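You operate a simulated robot arm through the tools that you are given. There is no shell and no other tool. Be economical: measure what you need, move in short steps, check, and stop when the job is done.

You run a simulated two-armed robot. Do the job below in one go: nothing can be reset, and whatever is moved stays where it is left.

TASK
Hold the short pole, wipe the paint off its inner tube and leave it set at the red ring.
Fine: keep hold of the pole for each move; draw it out to the blue ring first; put the rag back. What is to be rubbed or washed off counts as gone when no trace of it is left.

The check looks at the end state, three seconds after you hand in, the way a careful person would. Anything else that was tipped, shoved, dropped, spilled or broken makes it a failure.

THE ROBOT
Two 6-joint arms with two-finger parallel grippers on one trunk, on a base that drives. Base frame: it is fixed to the floor where the robot stands at the start and does not move with it; the origin is under the middle of the robot, x ahead of it, y to its left, z up; the surface under the hand at the start is at about z = 80. Lengths are in cm, angles in rad, forces in N, time in s.
The left shoulder is at the start at [6, 18.7, 112.2], the right one opposite. With the tool pointing down near the work surface each hand reaches from about 22 to 62 cm from the robot's upright axis, wherever it stands, measured 20 degrees to its own side. Places, roughly: inner tube [50, 0, 80]. Payload 1.57 kg a hand.
The tool frame of a hand sits at the grasp point between the pads (the TCP): z along the fingers, y along the line on which they close. The tips reach 3 cm beyond it. The gripper opens to 11 cm. The fingers are 2.4 cm wide and 1.2 cm thick; the gripper's body (4.8 by 11.2 cm) begins 7.8 cm behind the TCP.
Orientation is that of the tool frame in the base frame, as a unit quaternion [x, y, z, w]. With the fingers straight down and closing along the base's y, the tool's x points along the base's -x, its y along +y and its z along -z.

THE INTERFACE
- The arms move only by the tool play_rows. It takes "left_motion", "right_motion" or both (then of equal length, played together; a hand with none holds still); each is a list of rows, each a list of 7 numbers: the shift along the base's x, y, z in cm, then the turn, a rotation vector about the base's x, y, z in rad, then the gripper command, from -1 (fully open) to 1 (shut), values between in proportion. In form: [[tx, ty, tz, wx, wy, wz, grip], ...]. A call has 1 to 12 rows; each row is the pose to reach, as a shift and turn from the pose commanded when the call began. A row lasts 0.2 s, in which the tool goes at most 5 cm and 0.15 rad; a call with a longer step from one row to the next is refused whole, and so is a gripper value outside its range. A pose out of reach is approached as far as the arm can. The call stops where the force on the tool passes 40 N (or 10 N more than at its start, if that is more) or the arm is blocked; 0.2 s more then pass. Each finger travels about 15.3 cm/s and halts on what it meets, pressing with about 31 N; the grip force reading is that of the motor and also rises with nothing between the fingers. The clock runs only during rows and for 0.2 s after the last one: add rows that repeat a pose to give the fingers time. The reply holds the time, the measured pose of the TCP, the force on the tool along the base axes, the opening and the grip force, in the units named above and with some noise, with the torque about the TCP (base axes, N m) and any sound that the robot's microphone picked up, and new pictures: "show" is both (left out), scene, wrist or none (wrist: the cameras of the hands that moved).
- Cameras (640 x 400 px; columns grow to the right, rows downward): "scene" is now at [1.94, 0.85, 166.42]; the picture's right is [0.15, -0.99, 0.00], its down [-0.75, -0.11, -0.65] and it looks along [0.65, 0.10, -0.76] (base axes); focal length 253 px, centre (320, 200). "left" rides on the left gripper at [7, -1.6, -14.1] in its tool frame; the picture's right is [0.23, 0.97, 0.00], its down [-0.85, 0.20, -0.48] and it looks along [-0.47, 0.11, 0.88] (tool axes); focal length 222 px, centre (320, 200). "right" rides on the right gripper at [7, 1.6, -14.1] in its tool frame; the picture's right is [-0.23, 0.97, 0.00], its down [-0.86, -0.20, -0.48] and it looks along [-0.47, -0.11, 0.88] (tool axes); focal length 222 px, centre (320, 200). There is no depth. A picture from a camera that has moved, and an enlarged one, comes with that camera's place and axes in the base frame and with its lens.
- move_column(by): slides the trunk up (or, below 0, down) by that many cm; the arms and the scene camera ride with it, the base frame stays. It gives what a move gives, with no picture.
- steer(legs): drives the robot by 1 to 6 legs, each [ahead, left, turn to the left] in cm, cm and rad, along the robot's own axes; the way and the turn of a leg run together, so that a leg with both is an arc; at most 150 cm and 3.142 rad a leg. The arms and the cameras ride along, it lands a little off, and it stops where it bumps. It gives what a move gives, and a new picture of the scene camera.
- turn_head(pan, tilt): turns the head with the scene camera to pan (to the left, within 1.501 rad either way) and tilt (down, from -0.506 to 1.204), counted from straight ahead of the robot. It gives what a move gives, and a new picture of the scene camera.
- inspect(camera, box): a new picture of the part [left, top, right, bottom] of that camera's present view, enlarged. No time passes.
- close_job(): hands the job in; it is judged then, once.

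Work in short steps. Places have to be worked out from the pictures, the camera data and where the tool is seen: move nearer, look again, correct. Check each grasp and each placing, and mend what went wrong. You have 120 turns and 260 pictures in all, those below and enlarged ones among them. Open the grippers and draw the arms clear of the work before you hand the job in, unless the task says otherwise; then end with one line.

The tools are called after ">>>" as a command line: name --argument value ..., lists and objects as JSON in quotes. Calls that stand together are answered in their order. play_rows: Moves the arms, as the interface text tells. Its arguments: {"type":"object","properties":{"left_motion":{"type":"array"},"right_motion":{"type":"array"},"show":{"type":"string","enum":["both","scene","wrist","none"]}},"required":[]} The other tools are called the same way: move_column (by) slides the trunk up or down; steer (legs) drives the base; turn_head (pan, tilt) turns the head that bears the scene camera; inspect (camera, box) takes an enlarged picture of a part of a camera's view; close_job () hands the job in.

At the start:

```text
clock: 0.0
left_position: [42.87, 12.79, 114.08]
left_tool_rot: [-0.001, 1.0, 0.0, 0.0]
left_contact_force: [-0.7, -0.8, 0.6]
left_wrist_torque: [0.02, 0.0, -0.02]
left_gripper_width: 11.0
left_gripper_force: 0.2
right_position: [37.21, -16.31, 111.25]
right_tool_rot: [0.0, 1.0, 0.0, 0.0]
right_contact_force: [-0.3, -0.2, -0.2]
right_wrist_torque: [-0.02, 0.03, 0.01]
right_gripper_width: 10.98
right_gripper_force: 0.0
trunk travel left (down, up): [-75.0, 24.0]
robot x, y, heading: [0.26, -0.67, 0.001]
head pan, tilt: [0.15, 0.859]
```

scene: 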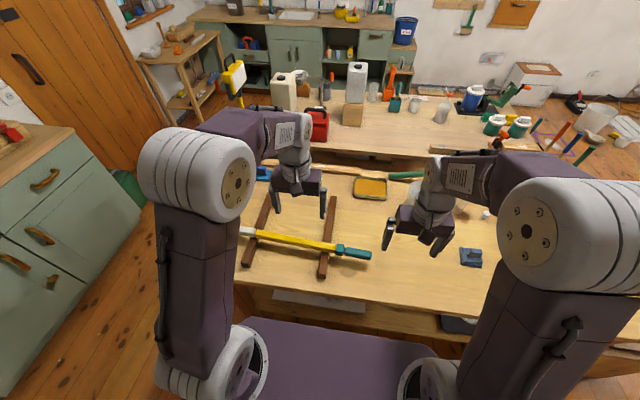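
right: 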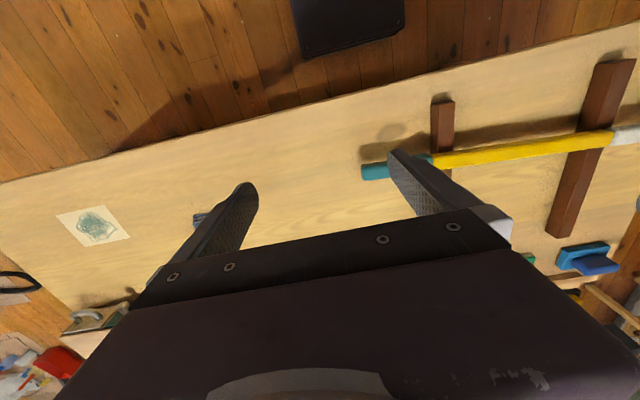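
left: 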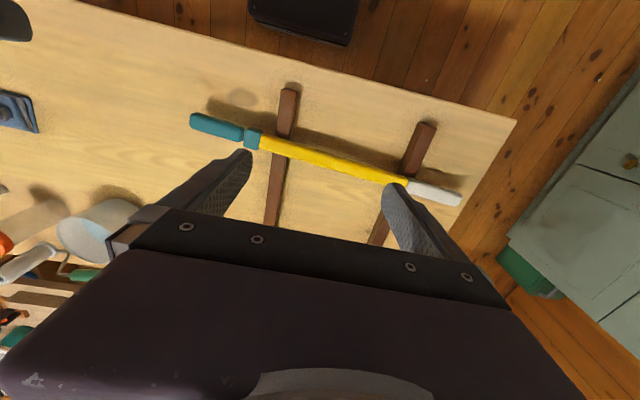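

The pole seems to lie on two brown rests across the bench. I'll enlarge the bench area to identify pole, collar, rings and rag.

>>> inspect --camera "scene" --box '[220, 150, 400, 290]'

>>> inspect --camera "scene" --box '[400, 150, 580, 290]'

>>> inspect --camera "left" --box '[180, 70, 500, 270]'

```text
2.86 times, centred on (310, 220) of scene
camera zoom: at [1.94, 0.85, 166.42], right [0.15, -0.99, 0.0], down [-0.75, -0.11, -0.65], along [0.65, 0.1, -0.76], focal length 724 px, centre (349, 143)
```

zoom: 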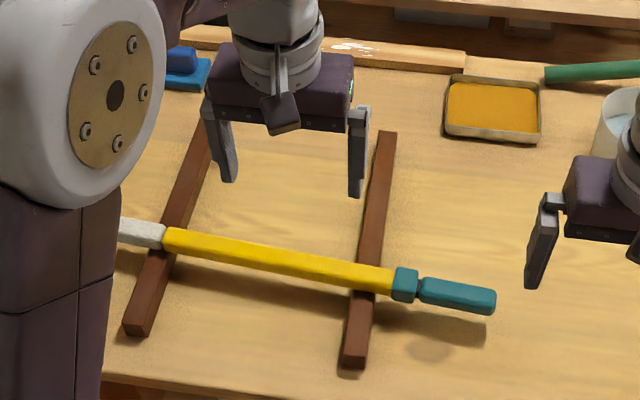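

```text
2.86 times, centred on (490, 220) of scene
camera zoom: at [1.94, 0.85, 166.42], right [0.15, -0.99, 0.0], down [-0.75, -0.11, -0.65], along [0.65, 0.1, -0.76], focal length 724 px, centre (-166, 143)
```

zoom: 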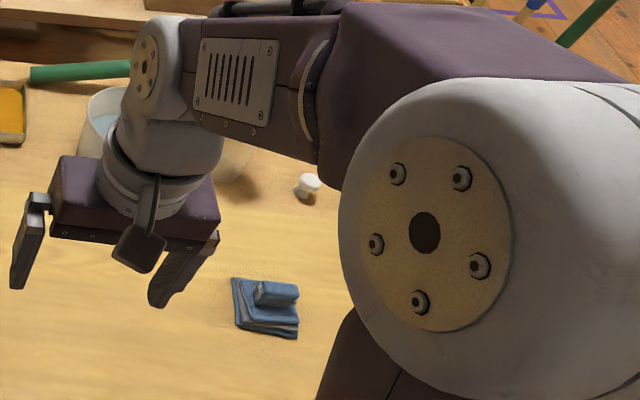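

```text
2.00 times, centred on (340, 170) of left
camera zoom: at [35.93, 11.17, 128.26], right [-0.23, 0.97, 0.0], down [0.85, 0.2, 0.48], along [0.47, 0.11, -0.88], focal length 444 px, centre (280, 260)
```

zoom: 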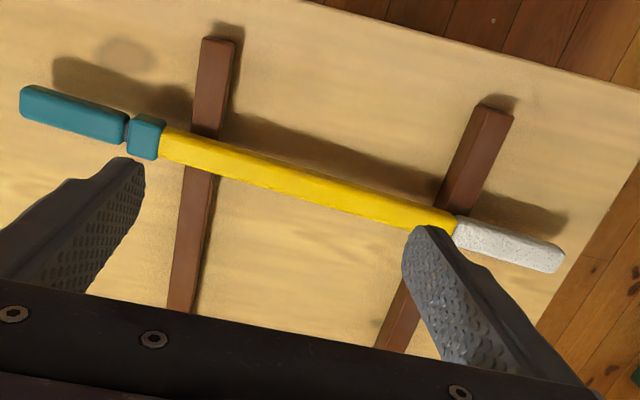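

The pole's collar is at about [49.3, 0.7, 84], with the teal handle toward -y and the body toward +y, and the rag is near [56, -48]. That rag looks out of reach, so I'll check the room around the base and then the right side.

>>> turn_head --pan -0.5 --tilt 1.0

>>> turn_head --pan 0.0 --tilt 1.2

```text
clock: 1.0
left_position: [42.94, 12.81, 114.12]
left_tool_rot: [0.0, 1.0, 0.0, 0.001]
left_contact_force: [0.4, -0.1, -0.6]
left_wrist_torque: [0.01, 0.02, -0.04]
left_gripper_width: 11.0
left_gripper_force: 0.0
right_position: [37.27, -16.15, 111.39]
right_tool_rot: [0.0, 1.0, 0.0, 0.001]
right_contact_force: [0.4, -0.7, -0.3]
right_wrist_torque: [0.01, -0.03, 0.0]
right_gripper_width: 11.01
right_gripper_force: 0.0
trunk travel left (down, up): [-75.0, 24.0]
robot x, y, heading: [0.03, 0.04, -0.0]
head pan, tilt: [-0.499, 1.0]
camera scene: at [0.37, -3.63, 165.38], right [-0.48, -0.88, 0.0], down [-0.74, 0.4, -0.54], along [0.47, -0.26, -0.84], focal length 253 px, centre (320, 200)
```

scene: 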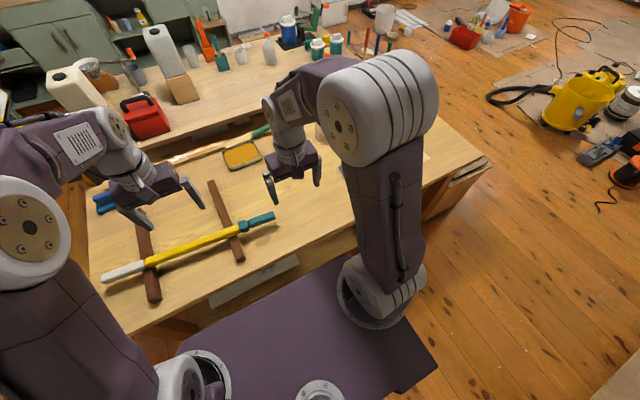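

```text
clock: 2.0
left_position: [42.94, 12.84, 113.97]
left_tool_rot: [0.0, 1.0, 0.0, 0.0]
left_contact_force: [0.4, -1.1, -0.4]
left_wrist_torque: [-0.01, 0.02, 0.02]
left_gripper_width: 10.99
left_gripper_force: 0.1
right_position: [37.2, -16.22, 111.27]
right_tool_rot: [0.0, 1.0, 0.0, 0.0]
right_contact_force: [0.8, 0.5, 0.6]
right_wrist_torque: [-0.02, -0.01, -0.02]
right_gripper_width: 11.0
right_gripper_force: 0.1
trunk travel left (down, up): [-75.0, 24.0]
robot x, y, heading: [-0.01, -0.08, -0.002]
head pan, tilt: [0.0, 1.201]
camera scene: at [-0.16, -0.33, 164.12], right [0.0, -1.0, 0.0], down [-0.93, 0.0, -0.36], along [0.36, 0.0, -0.93], focal length 253 px, centre (320, 200)
```

scene: 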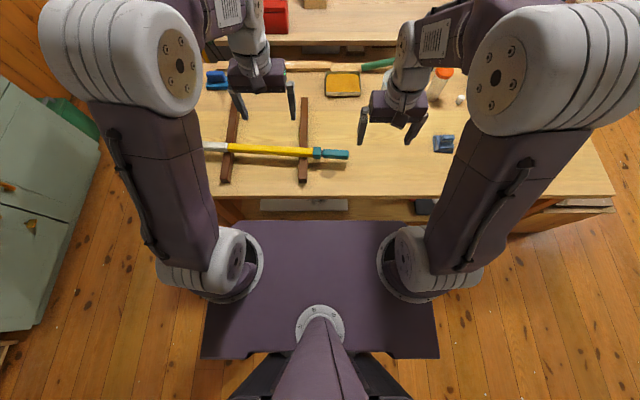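

There's about 12 cm between the deck and the bench edge. I'll drive 5 cm ahead and 18 cm right, so both pole and rag are within reach.

>>> steer --legs '[[0, -18, 0], [5, 0, 0]]'

>>> turn_head --pan 0.0 --tilt 0.95

```text
clock: 4.0
left_position: [47.15, -4.37, 114.37]
left_tool_rot: [-0.002, 1.0, -0.002, 0.003]
left_contact_force: [-0.6, 0.0, 0.5]
left_wrist_torque: [-0.03, -0.1, 0.01]
left_gripper_width: 11.01
left_gripper_force: 0.2
right_position: [41.75, -33.34, 111.57]
right_tool_rot: [-0.002, 1.0, -0.001, 0.001]
right_contact_force: [-1.0, -0.5, -0.7]
right_wrist_torque: [-0.03, -0.06, -0.01]
right_gripper_width: 10.99
right_gripper_force: 0.1
trunk travel left (down, up): [-75.0, 24.0]
robot x, y, heading: [4.8, -17.14, 0.002]
head pan, tilt: [0.0, 1.201]
camera scene: at [3.96, -17.51, 164.12], right [0.0, -1.0, 0.0], down [-0.93, 0.0, -0.37], along [0.37, 0.0, -0.93], focal length 253 px, centre (320, 200)
```

scene: 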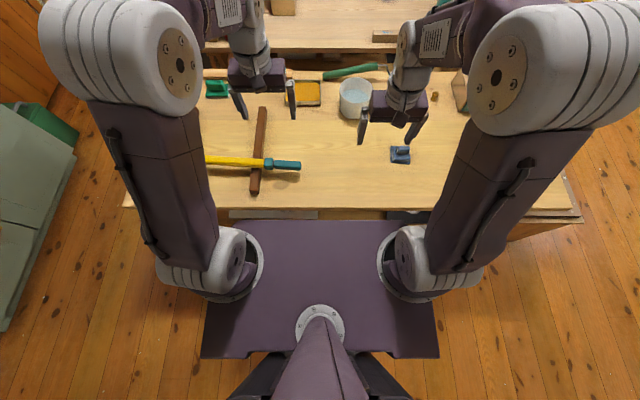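

```text
clock: 4.7
left_position: [47.9, -4.46, 113.96]
left_tool_rot: [-0.001, 1.0, 0.001, -0.001]
left_contact_force: [1.2, -0.5, 0.2]
left_wrist_torque: [-0.01, 0.04, 0.01]
left_gripper_width: 10.99
left_gripper_force: 0.0
right_position: [42.34, -33.58, 111.26]
right_tool_rot: [-0.003, 1.0, 0.0, -0.001]
right_contact_force: [1.0, 0.4, 0.3]
right_wrist_torque: [0.0, 0.01, -0.02]
right_gripper_width: 11.0
right_gripper_force: 0.2
trunk travel left (down, up): [-75.0, 24.0]
robot x, y, heading: [4.94, -17.13, 0.003]
head pan, tilt: [0.0, 0.949]
camera scene: at [6.73, -17.74, 165.73], right [0.0, -1.0, 0.0], down [-0.81, 0.0, -0.58], along [0.58, 0.0, -0.81], focal length 253 px, centre (320, 200)
```

scene: 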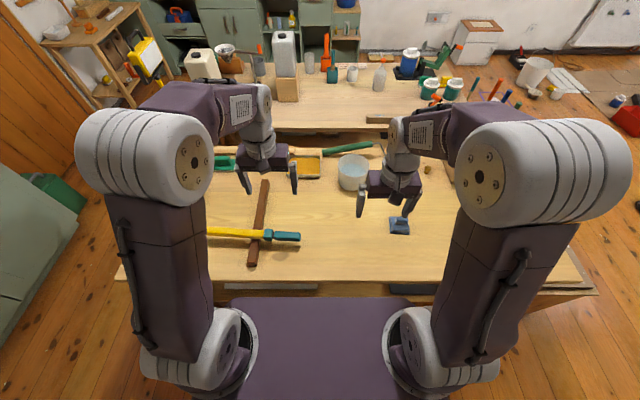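

Now turn both hands so they close across the pole, and bring them above it at z≈103: left over y≈13, right over the handle.

>>> play_rows --left_motion '[[0.5, 2, -1, 0, 0, -0.14, -1], [0.8, 4, -2, 0, 0, -0.28, -1], [1, 6, -3, 0, 0, -0.42, -1], [1.2, 8, -4, 0, 0, -0.56, -1], [1.4, 10, -5, 0, 0, -0.7, -1], [1.6, 12, -6, 0, 0, -0.84, -1], [1.8, 14, -7, 0, 0, -0.98, -1], [2, 16, -8, 0, 0, -1.12, -1], [2.2, 17.5, -9, 0, 0, -1.26, -1], [2.2, 17.5, -10, 0, 0, -1.4, -1], [2.2, 17.5, -11, 0, 0, -1.52, -1], [2.2, 17.5, -11, 0, 0, -1.637, -1]]' --right_motion '[[0.5, 2, -1, 0, 0, 0.14, -1], [1, 4, -2, 0, 0, 0.28, -1], [2, 6, -3, 0, 0, 0.42, -1], [3, 8, -4, 0, 0, 0.56, -1], [4, 10, -5, 0, 0, 0.7, -1], [5, 12, -6, 0, 0, 0.84, -1], [6, 15, -7, 0, 0, 0.98, -1], [6.5, 18, -8, 0, 0, 1.12, -1], [6.5, 21, -8, 0, 0, 1.26, -1], [6.5, 24, -8, 0, 0, 1.4, -1], [6.5, 27, -8, 0, 0, 1.505, -1], [6.5, 27, -8, 0, 0, 1.505, -1]]'

```text
clock: 7.3
left_position: [49.97, 12.95, 102.93]
left_tool_rot: [0.729, 0.684, 0.0, 0.001]
left_contact_force: [-0.2, 0.3, 0.3]
left_wrist_torque: [0.0, 0.01, -0.01]
left_gripper_width: 11.01
left_gripper_force: 0.0
right_position: [48.59, -6.63, 103.33]
right_tool_rot: [-0.686, 0.728, 0.0, 0.0]
right_contact_force: [0.1, 0.7, -0.3]
right_wrist_torque: [0.0, -0.02, 0.03]
right_gripper_width: 10.99
right_gripper_force: 0.2
trunk travel left (down, up): [-75.0, 24.0]
robot x, y, heading: [5.28, -17.6, 0.001]
head pan, tilt: [0.0, 0.949]
camera scene: at [6.45, -17.76, 165.74], right [0.0, -1.0, 0.0], down [-0.81, 0.0, -0.58], along [0.58, 0.0, -0.81], focal length 253 px, centre (320, 200)
camera right: at [46.57, -13.34, 117.62], right [-0.96, 0.29, 0.0], down [0.25, 0.84, 0.48], along [0.14, 0.46, -0.88], focal length 222 px, centre (320, 200)
camera left: at [48.87, 20.08, 117.19], right [0.99, 0.16, 0.0], down [0.14, -0.87, 0.48], along [0.08, -0.47, -0.88], focal length 222 px, centre (320, 200)
```

scene: 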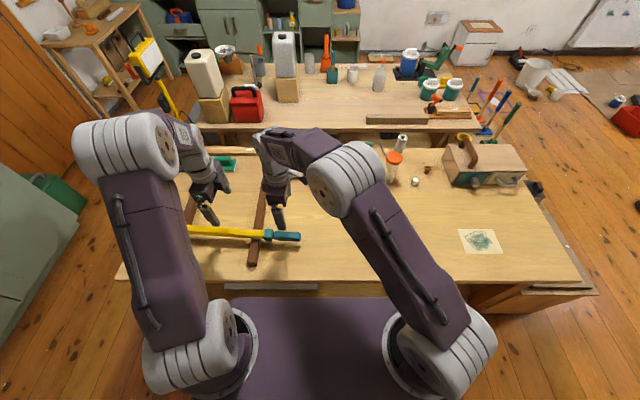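
right: 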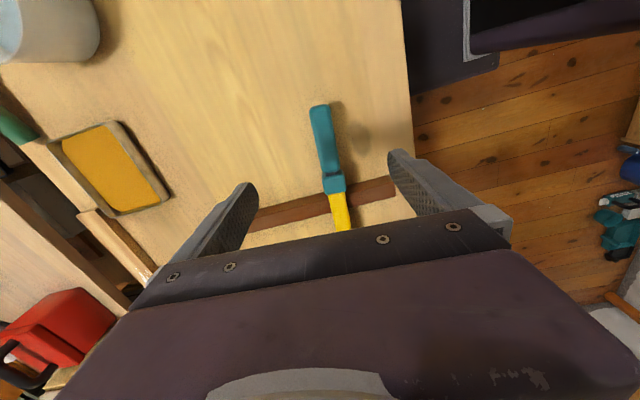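
left: 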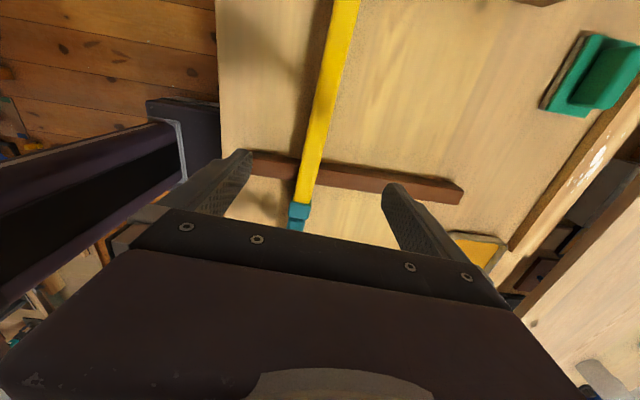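

Triangulating puts the pole axis near z≈85.5, x≈49.5 at y=13. I'll lower the left hand over it, still open.

>>> play_rows --left_motion '[[-0.4, 0, -4, 0, 0, 0, -1], [-0.4, 0, -8, 0, 0, 0, -1], [-0.4, 0, -11, 0, 0, 0, -1], [-0.4, 0, -14, 0, 0, 0, -1], [-0.4, 0, -14, 0, 0, 0, -1]]'

>>> inspect --camera "scene" --box '[170, 170, 330, 280]'

>>> inspect --camera "right" --box '[240, 80, 440, 240]'

```text
clock: 8.5
left_position: [49.54, 12.95, 89.18]
left_tool_rot: [0.729, 0.685, 0.001, 0.0]
left_contact_force: [-0.2, -0.8, 0.0]
left_wrist_torque: [0.01, 0.0, 0.0]
left_gripper_width: 11.01
left_gripper_force: 0.1
right_position: [48.57, -6.46, 103.42]
right_tool_rot: [-0.685, 0.728, 0.0, -0.001]
right_contact_force: [0.2, -0.1, -0.8]
right_wrist_torque: [-0.01, -0.02, 0.06]
right_gripper_width: 11.0
right_gripper_force: 0.1
trunk travel left (down, up): [-75.0, 24.0]
robot x, y, heading: [4.77, -17.12, 0.0]
head pan, tilt: [0.0, 0.949]
camera scene: at [6.45, -17.73, 165.74], right [0.0, -1.0, 0.0], down [-0.81, 0.0, -0.58], along [0.58, 0.0, -0.81], focal length 253 px, centre (320, 200)
camera left: at [48.5, 20.03, 103.47], right [0.99, 0.17, 0.0], down [0.15, -0.87, 0.48], along [0.08, -0.47, -0.88], focal length 222 px, centre (320, 200)
```

scene: 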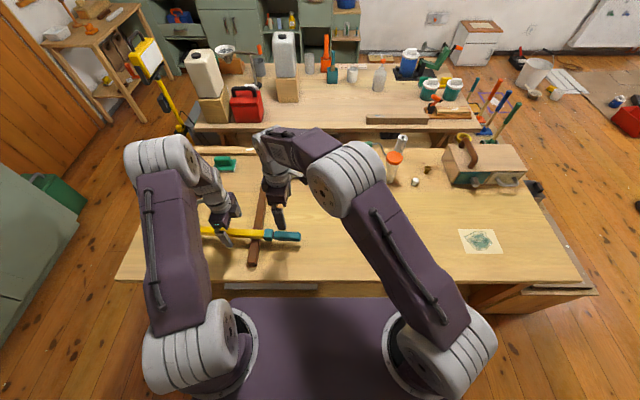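
left: 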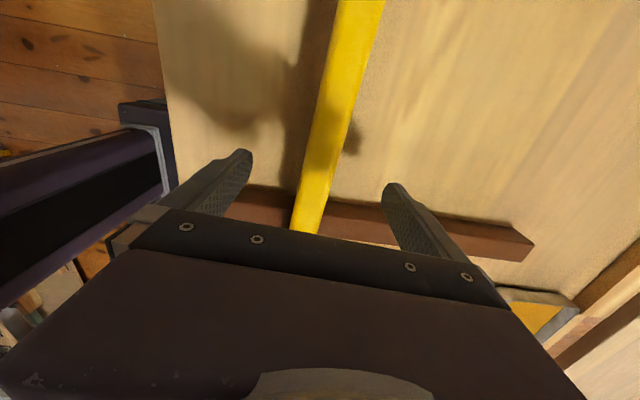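

```text
3.64 times, centred on (250, 225) of scene
camera zoom: at [6.45, -17.73, 165.74], right [0.0, -1.0, 0.0], down [-0.81, 0.0, -0.58], along [0.58, 0.0, -0.81], focal length 921 px, centre (574, 109)
```

zoom: 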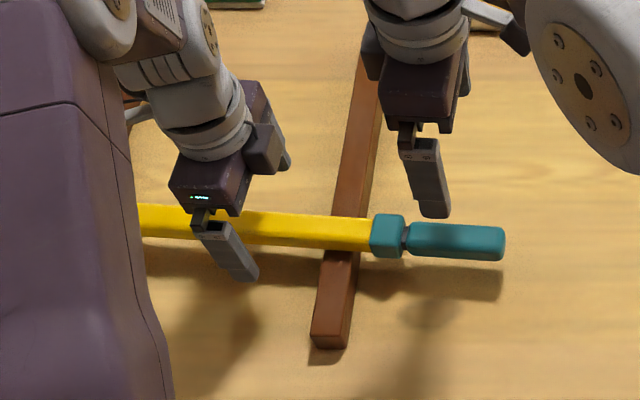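

```text
2.50 times, centred on (340, 160) of right
camera zoom: at [46.58, -13.35, 117.62], right [-0.96, 0.29, 0.0], down [0.25, 0.84, 0.48], along [0.14, 0.46, -0.88], focal length 555 px, centre (270, 300)
```

zoom: 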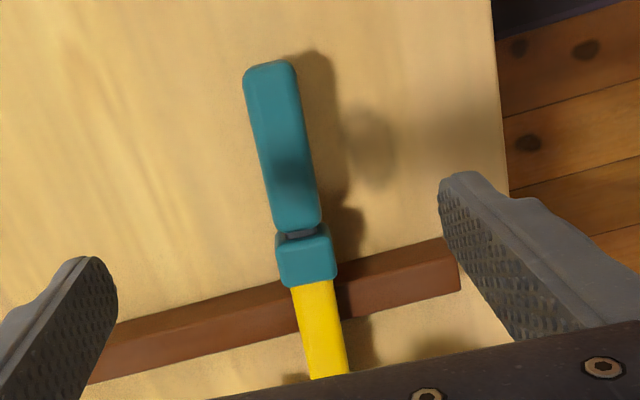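

The fingers straddle the yellow tube. Lower to z≈85.3 and close.

>>> play_rows --left_motion '[[0, 0, -2, 0, 0, 0, -1], [0, 0, -3.7, 0, 0, 0, -1], [0, 0, -3.7, 0, 0, 0, -0.4], [0, 0, -3.7, 0, 0, 0, 0.2], [0, 0, -3.7, 0, 0, 0, 0.6], [0, 0, -3.7, 0, 0, 0, 1], [0, 0, -3.7, 0, 0, 0, 1]]' --show "wrist"

>>> inspect --camera "scene" --box '[170, 170, 330, 280]'

```text
clock: 10.1
left_position: [49.53, 13.01, 85.47]
left_tool_rot: [0.729, 0.685, -0.001, 0.0]
left_contact_force: [0.0, -0.4, -1.0]
left_wrist_torque: [-0.13, 0.03, -0.03]
left_gripper_width: 2.78
left_gripper_force: 31.3
right_position: [48.67, -6.52, 103.39]
right_tool_rot: [-0.685, 0.728, 0.0, 0.0]
right_contact_force: [-0.3, 0.0, -0.3]
right_wrist_torque: [-0.02, 0.0, 0.0]
right_gripper_width: 11.02
right_gripper_force: 0.1
trunk travel left (down, up): [-75.0, 24.0]
robot x, y, heading: [4.93, -17.22, 0.005]
head pan, tilt: [0.0, 0.949]
camera left: at [48.53, 20.05, 99.72], right [0.99, 0.17, 0.0], down [0.15, -0.87, 0.48], along [0.08, -0.47, -0.88], focal length 222 px, centre (320, 200)
```

left: 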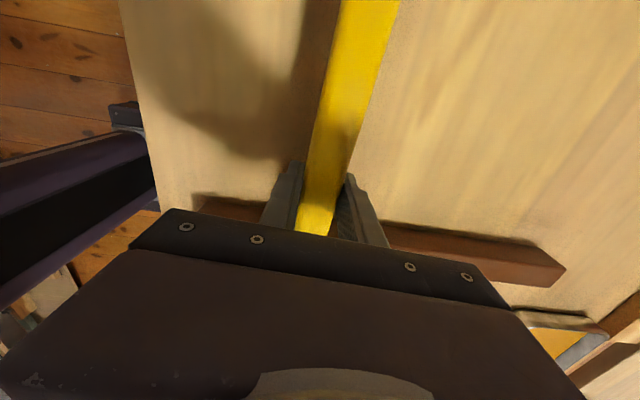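

```text
3.64 times, centred on (250, 225) of scene
camera zoom: at [6.49, -17.69, 165.74], right [0.0, -1.0, 0.0], down [-0.81, 0.0, -0.58], along [0.58, 0.0, -0.81], focal length 921 px, centre (574, 109)
```

zoom: 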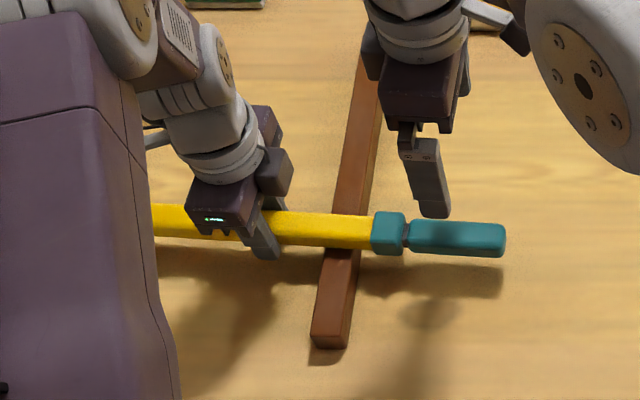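

The left grip is good (2.8 cm). Now lower the right hand onto the handle and close.

>>> play_rows --right_motion '[[-0.3, 0, -4, 0, 0, 0, -1], [-0.3, 0, -8, 0, 0, 0, -1], [-0.3, 0, -12, 0, 0, 0, -1], [-0.3, 0, -15, 0, 0, 0, -1], [-0.3, 0, -18, 0, 0, 0, -1], [-0.3, 0, -18, 0, 0, 0, -0.4], [-0.3, 0, -18, 0, 0, 0, 0.2], [-0.3, 0, -18, 0, 0, 0, 0.6], [-0.3, 0, -18, 0, 0, 0, 1], [-0.3, 0, -18, 0, 0, 0, 1]]' --show "wrist"

>>> inspect --camera "scene" --box '[170, 170, 330, 280]'

```text
clock: 12.3
left_position: [49.64, 12.96, 85.58]
left_tool_rot: [0.729, 0.684, -0.001, 0.0]
left_contact_force: [0.0, 0.1, 0.4]
left_wrist_torque: [-0.56, 0.05, 0.01]
left_gripper_width: 2.79
left_gripper_force: 30.7
right_position: [48.31, -6.47, 85.38]
right_tool_rot: [-0.685, 0.728, 0.0, 0.0]
right_contact_force: [0.5, 0.6, -0.7]
right_wrist_torque: [-0.07, 0.0, -0.06]
right_gripper_width: 2.98
right_gripper_force: 30.9
trunk travel left (down, up): [-75.0, 24.0]
robot x, y, heading: [4.87, -17.37, 0.005]
head pan, tilt: [0.0, 0.949]
camera right: at [46.37, -13.22, 99.57], right [-0.96, 0.29, 0.0], down [0.25, 0.84, 0.48], along [0.14, 0.46, -0.88], focal length 222 px, centre (320, 200)
```

right: 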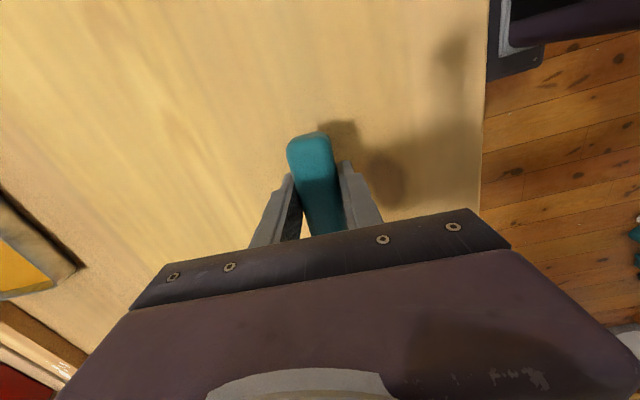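

```text
3.64 times, centred on (250, 225) of scene
camera zoom: at [6.52, -17.68, 165.74], right [0.0, -1.0, 0.0], down [-0.81, 0.0, -0.58], along [0.58, 0.0, -0.81], focal length 921 px, centre (574, 109)
```

zoom: 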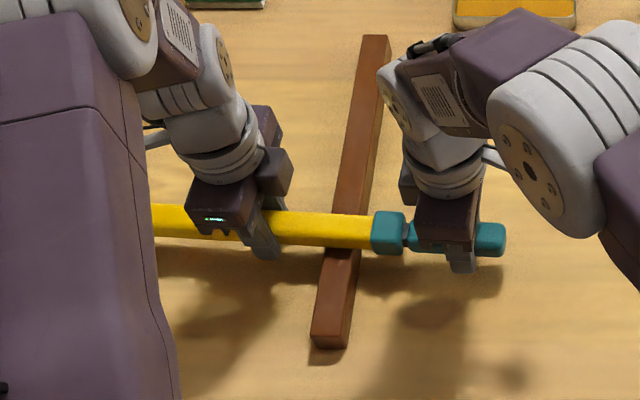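

Both hands hold it, with the axis along (0.067, 1, 0). I'll pull the handle out 5 cm, slowly.

>>> play_rows --right_motion '[[-0.067, -1, 0, 0, 0, 0, 1], [-0.133, -2, 0, 0, 0, 0, 1], [-0.2, -3, 0, 0, 0, 0, 1], [-0.267, -4, 0, 0, 0, 0, 1], [-0.333, -5, 0, 0, 0, 0, 1], [-0.333, -5, 0, 0, 0, 0, 1]]' --show "none"

>>> inspect --camera "scene" --box '[190, 180, 350, 280]'

```text
clock: 13.7
left_position: [49.67, 12.94, 85.54]
left_tool_rot: [0.729, 0.685, 0.0, -0.001]
left_contact_force: [1.3, -0.2, -2.9]
left_wrist_torque: [0.99, -0.05, 0.28]
left_gripper_width: 2.79
left_gripper_force: 31.4
right_position: [48.21, -11.31, 85.2]
right_tool_rot: [-0.686, 0.728, -0.001, 0.001]
right_contact_force: [-0.8, -0.5, 11.6]
right_wrist_torque: [0.93, -0.05, 0.13]
right_gripper_width: 2.93
right_gripper_force: 31.0
trunk travel left (down, up): [-75.0, 24.0]
robot x, y, heading: [4.93, -17.47, 0.005]
head pan, tilt: [0.0, 0.949]
```

```text
4.00 times, centred on (270, 230) of scene
camera zoom: at [6.44, -17.72, 165.75], right [0.0, -1.0, 0.0], down [-0.81, 0.0, -0.58], along [0.58, 0.0, -0.81], focal length 1013 px, centre (520, 80)
```

zoom: 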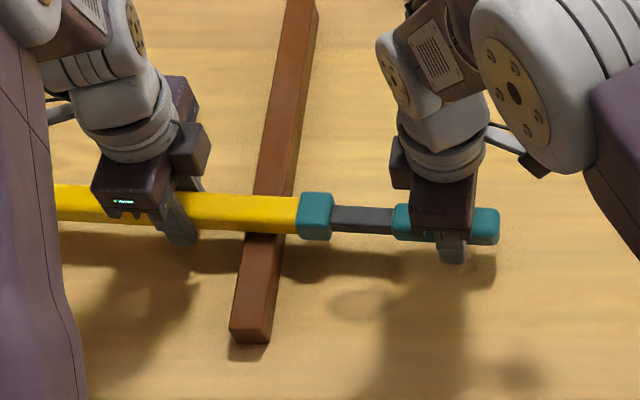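

It slides out well, a grey inner tube is showing with no ring yet. The upward force suggests my line runs slightly low, so I'll raise a hair and pull 5 cm more.

>>> play_rows --right_motion '[[-0.067, -1, 0.15, 0, 0, 0, 1], [-0.133, -2, 0.2, 0, 0, 0, 1], [-0.2, -3, 0.2, 0, 0, 0, 1], [-0.267, -4, 0.2, 0, 0, 0, 1], [-0.333, -5, 0.2, 0, 0, 0, 1], [-0.333, -5, 0.2, 0, 0, 0, 1]]' --show "none"

>>> inspect --camera "scene" --box '[220, 180, 380, 280]'

```text
clock: 15.1
left_position: [49.71, 12.99, 85.64]
left_tool_rot: [0.729, 0.684, 0.0, 0.0]
left_contact_force: [1.4, 1.3, 10.1]
left_wrist_torque: [0.34, 0.04, 0.13]
left_gripper_width: 2.79
left_gripper_force: 30.7
right_position: [47.82, -16.39, 85.46]
right_tool_rot: [-0.685, 0.728, 0.0, 0.0]
right_contact_force: [-0.5, -0.4, -2.0]
right_wrist_torque: [-0.17, 0.03, 0.1]
right_gripper_width: 2.97
right_gripper_force: 31.0
trunk travel left (down, up): [-75.0, 24.0]
robot x, y, heading: [4.97, -17.36, 0.007]
head pan, tilt: [0.0, 0.949]
```

```text
4.00 times, centred on (300, 230) of scene
camera zoom: at [6.41, -17.76, 165.75], right [0.0, -1.0, 0.0], down [-0.81, 0.0, -0.58], along [0.58, 0.0, -0.81], focal length 1013 px, centre (400, 80)
```

zoom: 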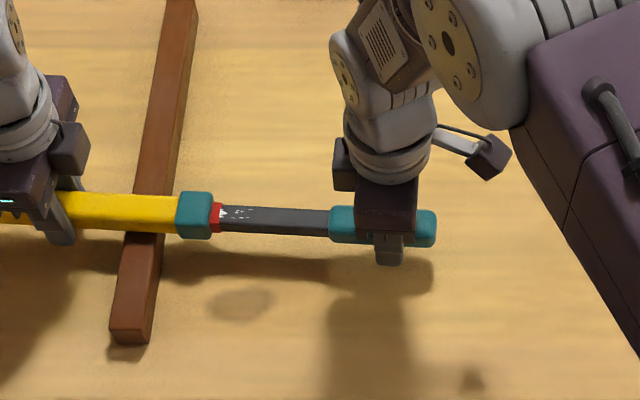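

The red ring has appeared at the collar. I'll zoom in to note how it sits and its marks.

>>> inspect --camera "scene" --box '[255, 220, 315, 246]'

>>> play_rows --right_motion '[[-0.067, -1, 0, 0, 0, 0, 1], [-0.133, -2, 0, 0, 0, 0, 1], [-0.2, -3, 0, 0, 0, 0, 1], [-0.2, -3, 0, 0, 0, 0, 1]]' --show "none"

>>> inspect --camera "scene" --box '[250, 210, 330, 260]'

```text
10.67 times, centred on (285, 233) of scene
camera zoom: at [6.41, -17.76, 165.75], right [0.0, -1.0, 0.0], down [-0.81, 0.0, -0.58], along [0.58, 0.0, -0.81], focal length 2701 px, centre (693, -152)
```

zoom: 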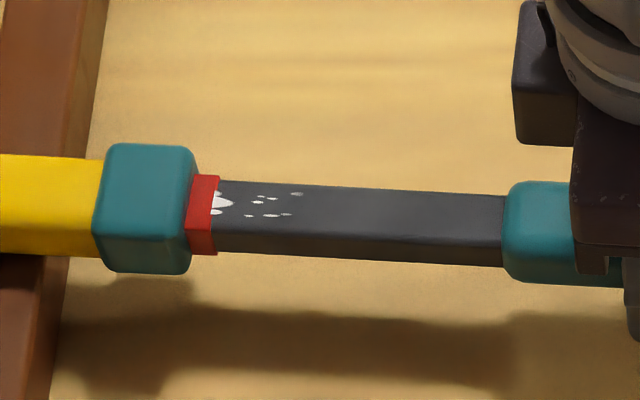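

```text
clock: 16.1
left_position: [49.51, 12.95, 85.6]
left_tool_rot: [0.729, 0.684, 0.0, -0.001]
left_contact_force: [-2.5, 4.1, 15.9]
left_wrist_torque: [0.34, 0.07, -0.4]
left_gripper_width: 2.76
left_gripper_force: 31.0
right_position: [47.48, -19.51, 85.52]
right_tool_rot: [-0.685, 0.729, 0.0, 0.002]
right_contact_force: [2.3, 0.1, -3.5]
right_wrist_torque: [0.42, -0.11, -0.47]
right_gripper_width: 2.95
right_gripper_force: 31.4
trunk travel left (down, up): [-75.0, 24.0]
robot x, y, heading: [4.88, -17.48, 0.005]
head pan, tilt: [0.0, 0.949]
```

```text
8.00 times, centred on (290, 235) of scene
camera zoom: at [6.35, -17.79, 165.75], right [0.0, -1.0, 0.0], down [-0.81, 0.0, -0.58], along [0.58, 0.0, -0.81], focal length 2026 px, centre (560, -80)
```

zoom: 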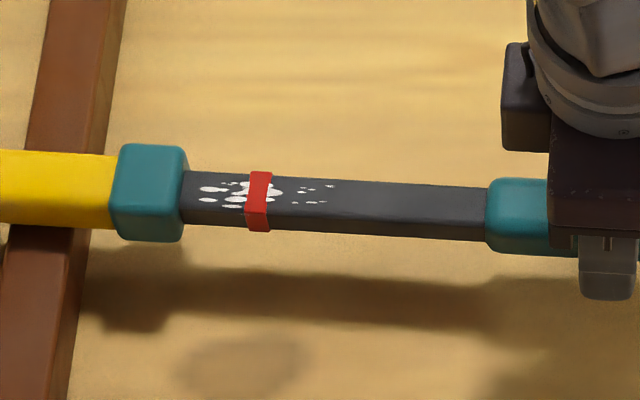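

White paint spots lie on the top face around the red ring; with the right hand at y≈-16.4 the red ring sat right at the collar. Continue pulling toward the blue ring.

>>> play_rows --right_motion '[[-0.02, -1, 0, 0, 0, 0, 1], [-0.08, -2, 0, 0, 0, 0, 1], [-0.15, -3, 0, 0, 0, 0, 1], [-0.2, -4, 0, 0, 0, 0, 1], [-0.2, -4, 0, 0, 0, 0, 1]]' --show "none"

>>> inspect --camera "scene" --box '[250, 210, 330, 260]'

```text
clock: 17.3
left_position: [49.53, 13.03, 85.53]
left_tool_rot: [0.729, 0.685, 0.0, 0.0]
left_contact_force: [-2.1, 1.7, 7.9]
left_wrist_torque: [0.28, 0.0, -0.16]
left_gripper_width: 2.78
left_gripper_force: 30.3
right_position: [47.2, -23.41, 85.5]
right_tool_rot: [-0.685, 0.728, 0.0, 0.001]
right_contact_force: [2.0, -0.9, -0.5]
right_wrist_torque: [0.18, -0.1, -0.24]
right_gripper_width: 2.96
right_gripper_force: 31.2
trunk travel left (down, up): [-75.0, 24.0]
robot x, y, heading: [5.12, -17.2, 0.003]
head pan, tilt: [0.0, 0.949]
```

```text
8.00 times, centred on (290, 235) of scene
camera zoom: at [6.39, -17.77, 165.74], right [0.0, -1.0, 0.0], down [-0.81, 0.0, -0.58], along [0.58, 0.0, -0.81], focal length 2026 px, centre (560, -80)
```

zoom: 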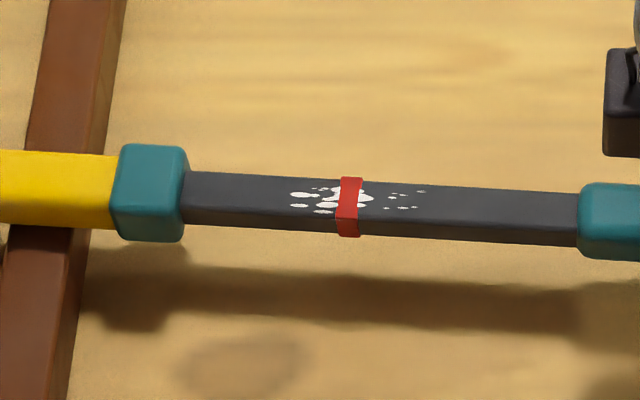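

Paint patch is about 6 cm long. Pull further, watching for the blue ring.

>>> play_rows --right_motion '[[-0.02, -1, 0, 0, 0, 0, 1], [-0.08, -2, 0, 0, 0, 0, 1], [-0.15, -3, 0, 0, 0, 0, 1], [-0.15, -3, 0, 0, 0, 0, 1]]' --show "none"

>>> inspect --camera "scene" --box '[255, 210, 335, 260]'

```text
clock: 18.3
left_position: [49.6, 12.97, 85.51]
left_tool_rot: [0.729, 0.685, -0.002, 0.0]
left_contact_force: [0.8, -5.7, -0.4]
left_wrist_torque: [0.48, -0.14, 0.2]
left_gripper_width: 2.8
left_gripper_force: 30.4
right_position: [47.25, -26.62, 85.35]
right_tool_rot: [-0.685, 0.729, 0.0, 0.0]
right_contact_force: [-0.5, 4.6, 0.9]
right_wrist_torque: [0.48, 0.06, 0.2]
right_gripper_width: 2.94
right_gripper_force: 31.8
trunk travel left (down, up): [-75.0, 24.0]
robot x, y, heading: [5.3, -17.06, 0.005]
head pan, tilt: [0.0, 0.949]
```

```text
8.00 times, centred on (295, 235) of scene
camera zoom: at [6.5, -17.75, 165.74], right [0.0, -1.0, 0.0], down [-0.81, 0.0, -0.58], along [0.58, 0.0, -0.81], focal length 2026 px, centre (520, -80)
```

zoom: 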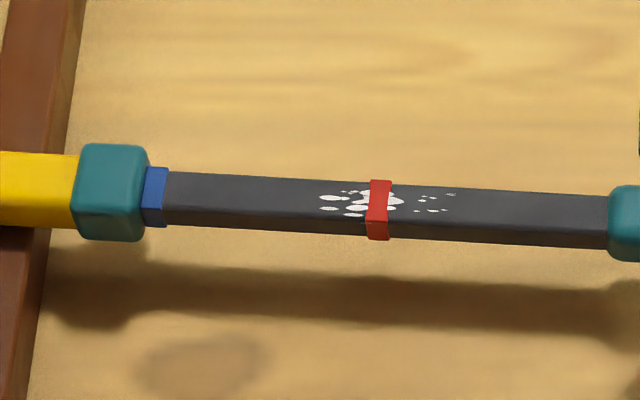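

The blue ring is at the collar mouth. I'll zoom closer to verify how fully it is exposed.

>>> inspect --camera "scene" --box '[258, 222, 290, 242]'

>>> inspect --camera "scene" --box '[286, 222, 318, 242]'

```text
16.00 times, centred on (274, 232) of scene
camera zoom: at [6.5, -17.75, 165.74], right [0.0, -1.0, 0.0], down [-0.81, 0.0, -0.58], along [0.58, 0.0, -0.81], focal length 4051 px, centre (1056, -312)
```

zoom: 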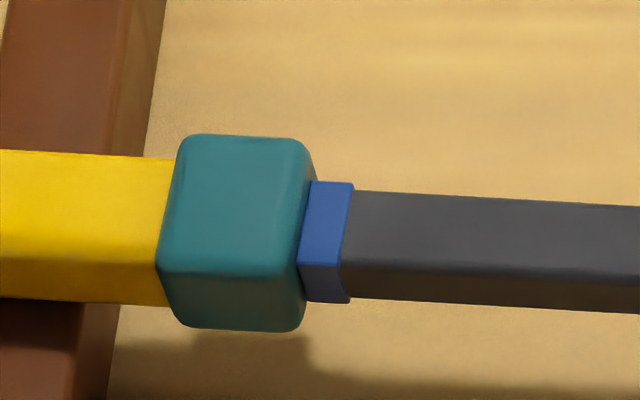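

```text
16.00 times, centred on (302, 232) of scene
camera zoom: at [6.5, -17.75, 165.74], right [0.0, -1.0, 0.0], down [-0.81, 0.0, -0.58], along [0.58, 0.0, -0.81], focal length 4051 px, centre (608, -312)
```

zoom: 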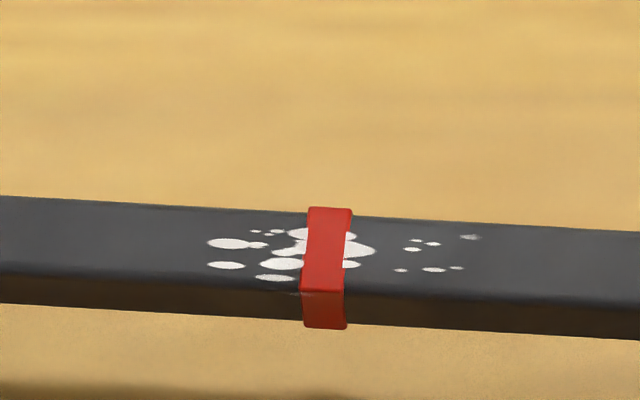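

Blue ring is fully out at the mouth. Now release the handle with the right hand and rise, going over to look at the rag.

>>> play_rows --right_motion '[[0, 0, 0, 0, 0, 0, 0], [0, 0, 0, 0, 0, 0, -0.6], [0, 0, 0, 0, 0, 0, -0.6], [0, 0, 4, 0, 0, 0, -0.6], [0, 0, 8, 0, 0, 0, -0.6], [0, 0, 12, 0, 0, 0, -0.6], [2, -4, 15, 0, 0, 0, -0.6], [4, -8, 18, 0, 0, 0, -0.6], [6, -12, 18, 0, 0, 0, -0.6], [7, -16, 18, 0, 0, 0, -0.6], [8, -19, 18, 0, 0, 0, -0.6], [8, -19, 18, 0, 0, 0, -0.6]]' --show "both"

>>> inspect --camera "scene" --box '[250, 200, 350, 265]'

>>> inspect --camera "scene" --box '[340, 170, 460, 250]'

```text
refused: row 7 steps farther than a row can; nothing moved
```

```text
6.15 times, centred on (300, 232) of scene
camera zoom: at [6.5, -17.75, 165.74], right [0.0, -1.0, 0.0], down [-0.81, 0.0, -0.58], along [0.58, 0.0, -0.81], focal length 1558 px, centre (443, 0)
```

zoom: 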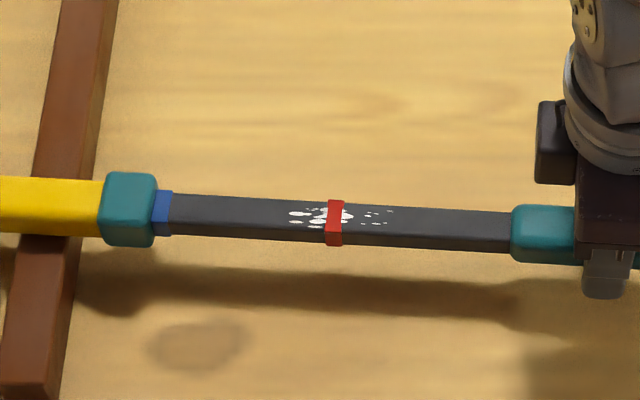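

```text
5.00 times, centred on (400, 210) of scene
camera zoom: at [6.5, -17.75, 165.74], right [0.0, -1.0, 0.0], down [-0.81, 0.0, -0.58], along [0.58, 0.0, -0.81], focal length 1266 px, centre (-80, 150)
```

zoom: 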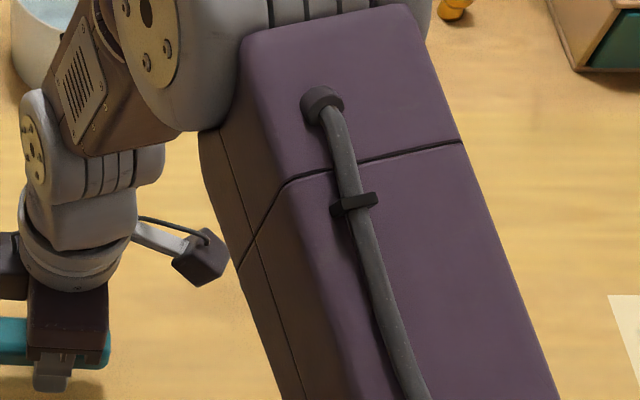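

Some steps were too long; I replay with smaller ones.

>>> play_rows --right_motion '[[0, 0, 0, 0, 0, 0, 0], [0, 0, 0, 0, 0, 0, -0.6], [0, 0, 0, 0, 0, 0, -0.6], [0, 0, 4, 0, 0, 0, -0.6], [0, 0, 8, 0, 0, 0, -0.6], [0, 0, 12, 0, 0, 0, -0.6], [1, -3, 15, 0, 0, 0, -0.6], [3, -6, 18, 0, 0, 0, -0.6], [5, -10, 18, 0, 0, 0, -0.6], [6, -14, 18, 0, 0, 0, -0.6], [7, -18, 18, 0, 0, 0, -0.6], [7, -18, 18, 0, 0, 0, -0.6]]' --show "both"

>>> inspect --camera "scene" --box '[250, 200, 350, 265]'

```text
clock: 20.9
left_position: [49.71, 13.05, 85.56]
left_tool_rot: [0.729, 0.685, 0.0, 0.0]
left_contact_force: [0.1, -0.2, -0.2]
left_wrist_torque: [0.06, -0.01, 0.03]
left_gripper_width: 2.76
left_gripper_force: 30.8
right_position: [54.33, -44.47, 103.48]
right_tool_rot: [-0.685, 0.729, 0.001, 0.0]
right_contact_force: [0.4, 1.5, 0.4]
right_wrist_torque: [-0.01, 0.02, 0.02]
right_gripper_width: 8.8
right_gripper_force: 0.1
trunk travel left (down, up): [-75.0, 24.0]
robot x, y, heading: [4.75, -17.52, 0.002]
head pan, tilt: [0.0, 0.949]
camera scene: at [6.52, -17.61, 165.74], right [0.0, -1.0, 0.0], down [-0.81, 0.0, -0.58], along [0.58, 0.0, -0.81], focal length 253 px, centre (320, 200)
camera right: at [52.25, -51.35, 117.79], right [-0.96, 0.29, 0.0], down [0.25, 0.84, 0.48], along [0.14, 0.46, -0.88], focal length 222 px, centre (320, 200)
```

scene: 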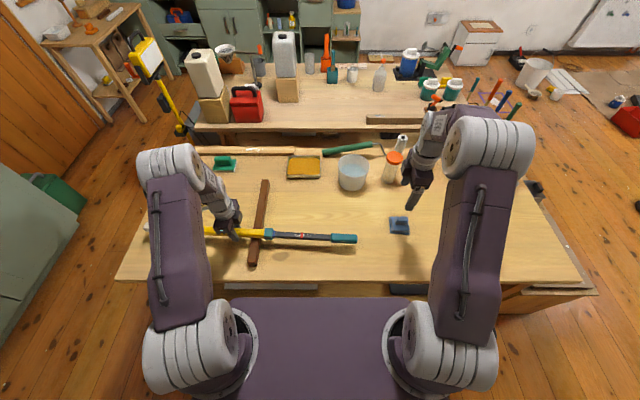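
right: 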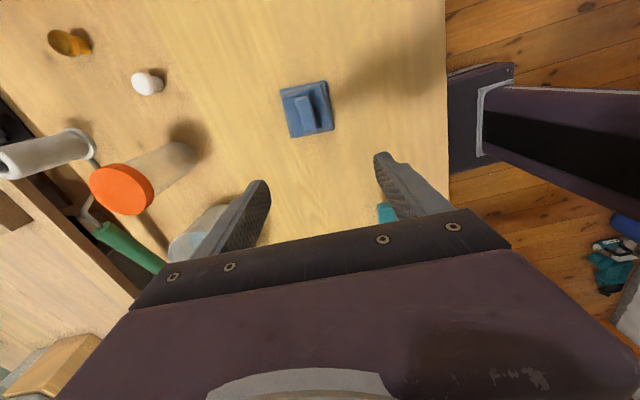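

```text
6.15 times, centred on (300, 232) of scene
camera zoom: at [6.52, -17.61, 165.74], right [0.0, -1.0, 0.0], down [-0.81, 0.0, -0.58], along [0.58, 0.0, -0.81], focal length 1558 px, centre (443, 0)
```

zoom: 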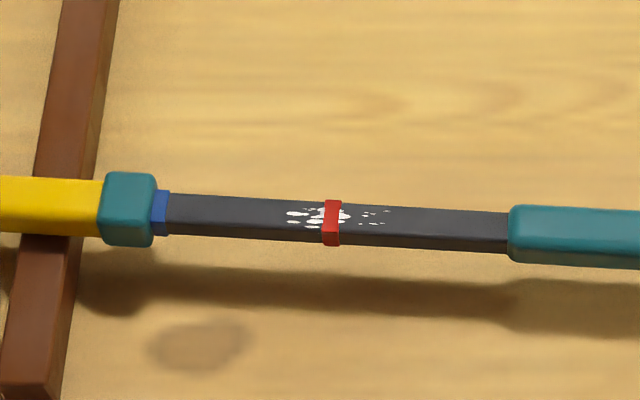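

The rag is at about [55.4, -48.2], a folded pad with a raised fold on top. Enlarge it for its orientation.

>>> inspect --camera "right" --box '[260, 60, 360, 160]'

>>> inspect --camera "scene" --box '[375, 205, 425, 240]'

```text
4.00 times, centred on (310, 110) of right
camera zoom: at [52.25, -51.35, 117.79], right [-0.96, 0.29, 0.0], down [0.25, 0.84, 0.48], along [0.14, 0.46, -0.88], focal length 888 px, centre (360, 560)
```

zoom: 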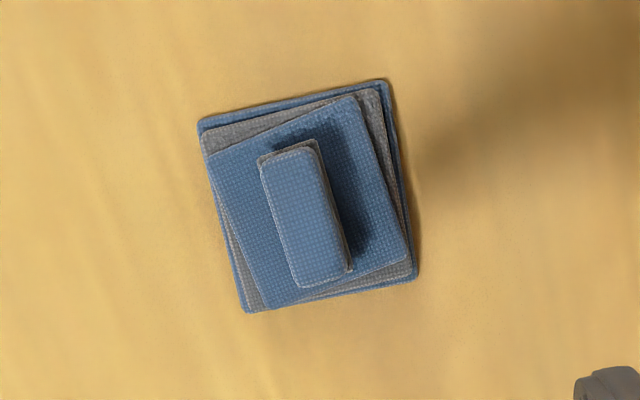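

```text
11.43 times, centred on (400, 222) of scene
camera zoom: at [6.52, -17.61, 165.74], right [0.0, -1.0, 0.0], down [-0.81, 0.0, -0.58], along [0.58, 0.0, -0.81], focal length 2894 px, centre (-594, -57)
```

zoom: 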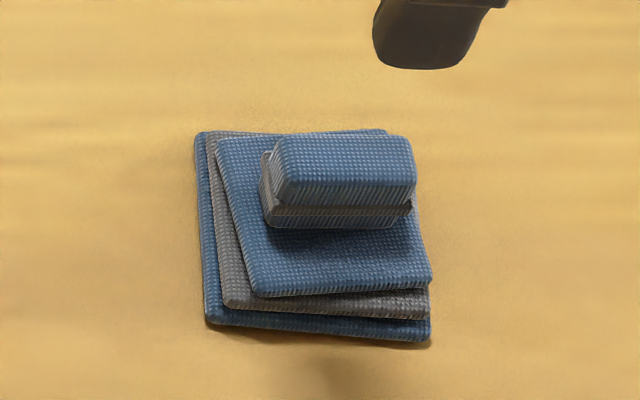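

The tab runs along y, centre about [55.7, -48.1], so closing along x suits. Go above it and down to z≈87 to check.

>>> play_rows --right_motion '[[0.7, -2, -2, 0, 0, 0.066, -0.2], [1.35, -3.65, -5, 0, 0, 0.066, -0.2], [1.35, -3.65, -9, 0, 0, 0.066, -0.2], [1.35, -3.65, -13, 0, 0, 0.066, -0.2], [1.35, -3.65, -15.5, 0, 0, 0.066, -0.2], [1.35, -3.65, -15.5, 0, 0, 0.066, -0.2]]' --show "wrist"

>>> inspect --camera "scene" --box '[370, 180, 450, 240]'

```text
clock: 22.3
left_position: [49.71, 13.14, 85.51]
left_tool_rot: [0.729, 0.685, -0.001, 0.0]
left_contact_force: [-0.3, 0.3, 0.2]
left_wrist_torque: [0.04, 0.0, 0.03]
left_gripper_width: 2.77
left_gripper_force: 31.7
right_position: [55.42, -48.22, 88.15]
right_tool_rot: [0.708, -0.706, 0.0, 0.0]
right_contact_force: [0.2, 0.8, -0.3]
right_wrist_torque: [-0.05, -0.01, 0.03]
right_gripper_width: 6.62
right_gripper_force: 0.1
trunk travel left (down, up): [-75.0, 24.0]
robot x, y, heading: [4.9, -17.78, 0.008]
head pan, tilt: [0.0, 0.949]
camera right: at [53.91, -55.07, 102.33], right [-0.97, 0.22, 0.0], down [0.2, 0.86, 0.48], along [0.11, 0.47, -0.88], focal length 222 px, centre (320, 200)
```

right: 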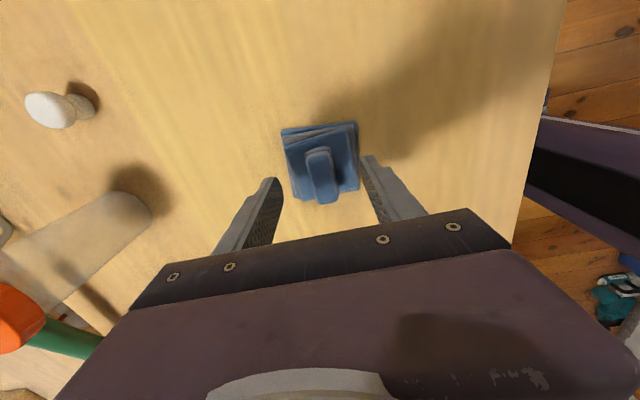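

```text
6.67 times, centred on (410, 210) of scene
camera zoom: at [6.5, -17.65, 165.74], right [0.0, -1.0, 0.0], down [-0.81, 0.0, -0.58], along [0.58, 0.0, -0.81], focal length 1688 px, centre (-280, 133)
```

zoom: 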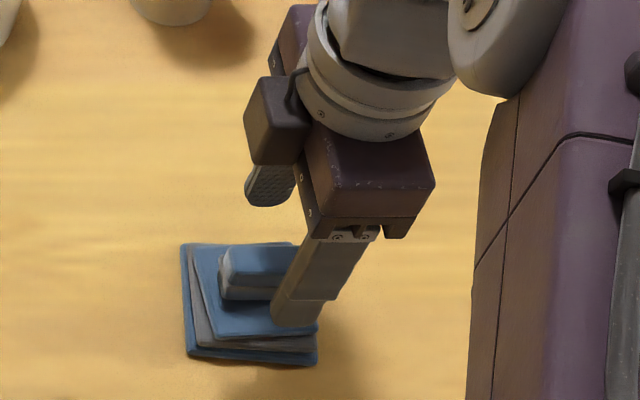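

The hand is about 0.9 cm short in y and 0.3 in x (tab near [55.7, -47.3]). Correct and descend to z≈84.8.

>>> play_rows --right_motion '[[0.25, 0.85, 0, 0, 0, 0, -0.2], [0.25, 0.85, -1.5, 0, 0, 0, -0.2], [0.25, 0.85, -2.5, 0, 0, 0, -0.2], [0.25, 0.85, -3.3, 0, 0, 0, -0.2], [0.25, 0.85, -3.3, 0, 0, 0, -0.2]]' --show "wrist"

>>> inspect --camera "scene" --box '[370, 190, 440, 240]'

```text
clock: 23.5
left_position: [49.36, 13.11, 85.78]
left_tool_rot: [0.729, 0.684, 0.001, 0.002]
left_contact_force: [0.3, 0.5, -0.7]
left_wrist_torque: [0.03, 0.0, 0.0]
left_gripper_width: 2.76
left_gripper_force: 31.3
right_position: [55.86, -47.23, 85.27]
right_tool_rot: [0.709, -0.705, 0.004, -0.002]
right_contact_force: [1.1, -5.2, 39.3]
right_wrist_torque: [-0.29, 1.27, 0.11]
right_gripper_width: 6.5
right_gripper_force: 0.1
trunk travel left (down, up): [-75.0, 24.0]
robot x, y, heading: [5.05, -17.44, 0.01]
head pan, tilt: [0.0, 0.949]
camera right: at [54.04, -54.09, 99.5], right [-0.97, 0.22, -0.01], down [0.19, 0.86, 0.48], along [0.11, 0.46, -0.88], focal length 222 px, centre (320, 200)
```

right: 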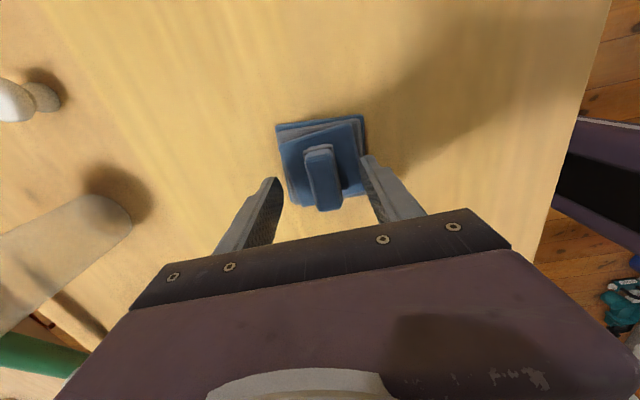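

```text
8.00 times, centred on (405, 215) of scene
camera zoom: at [6.02, -17.42, 165.81], right [0.0, -1.0, 0.0], down [-0.81, 0.0, -0.58], along [0.58, 0.0, -0.81], focal length 2026 px, centre (-360, 80)
```

zoom: 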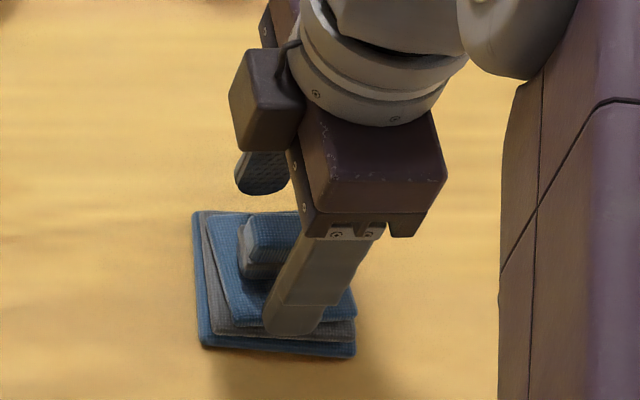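

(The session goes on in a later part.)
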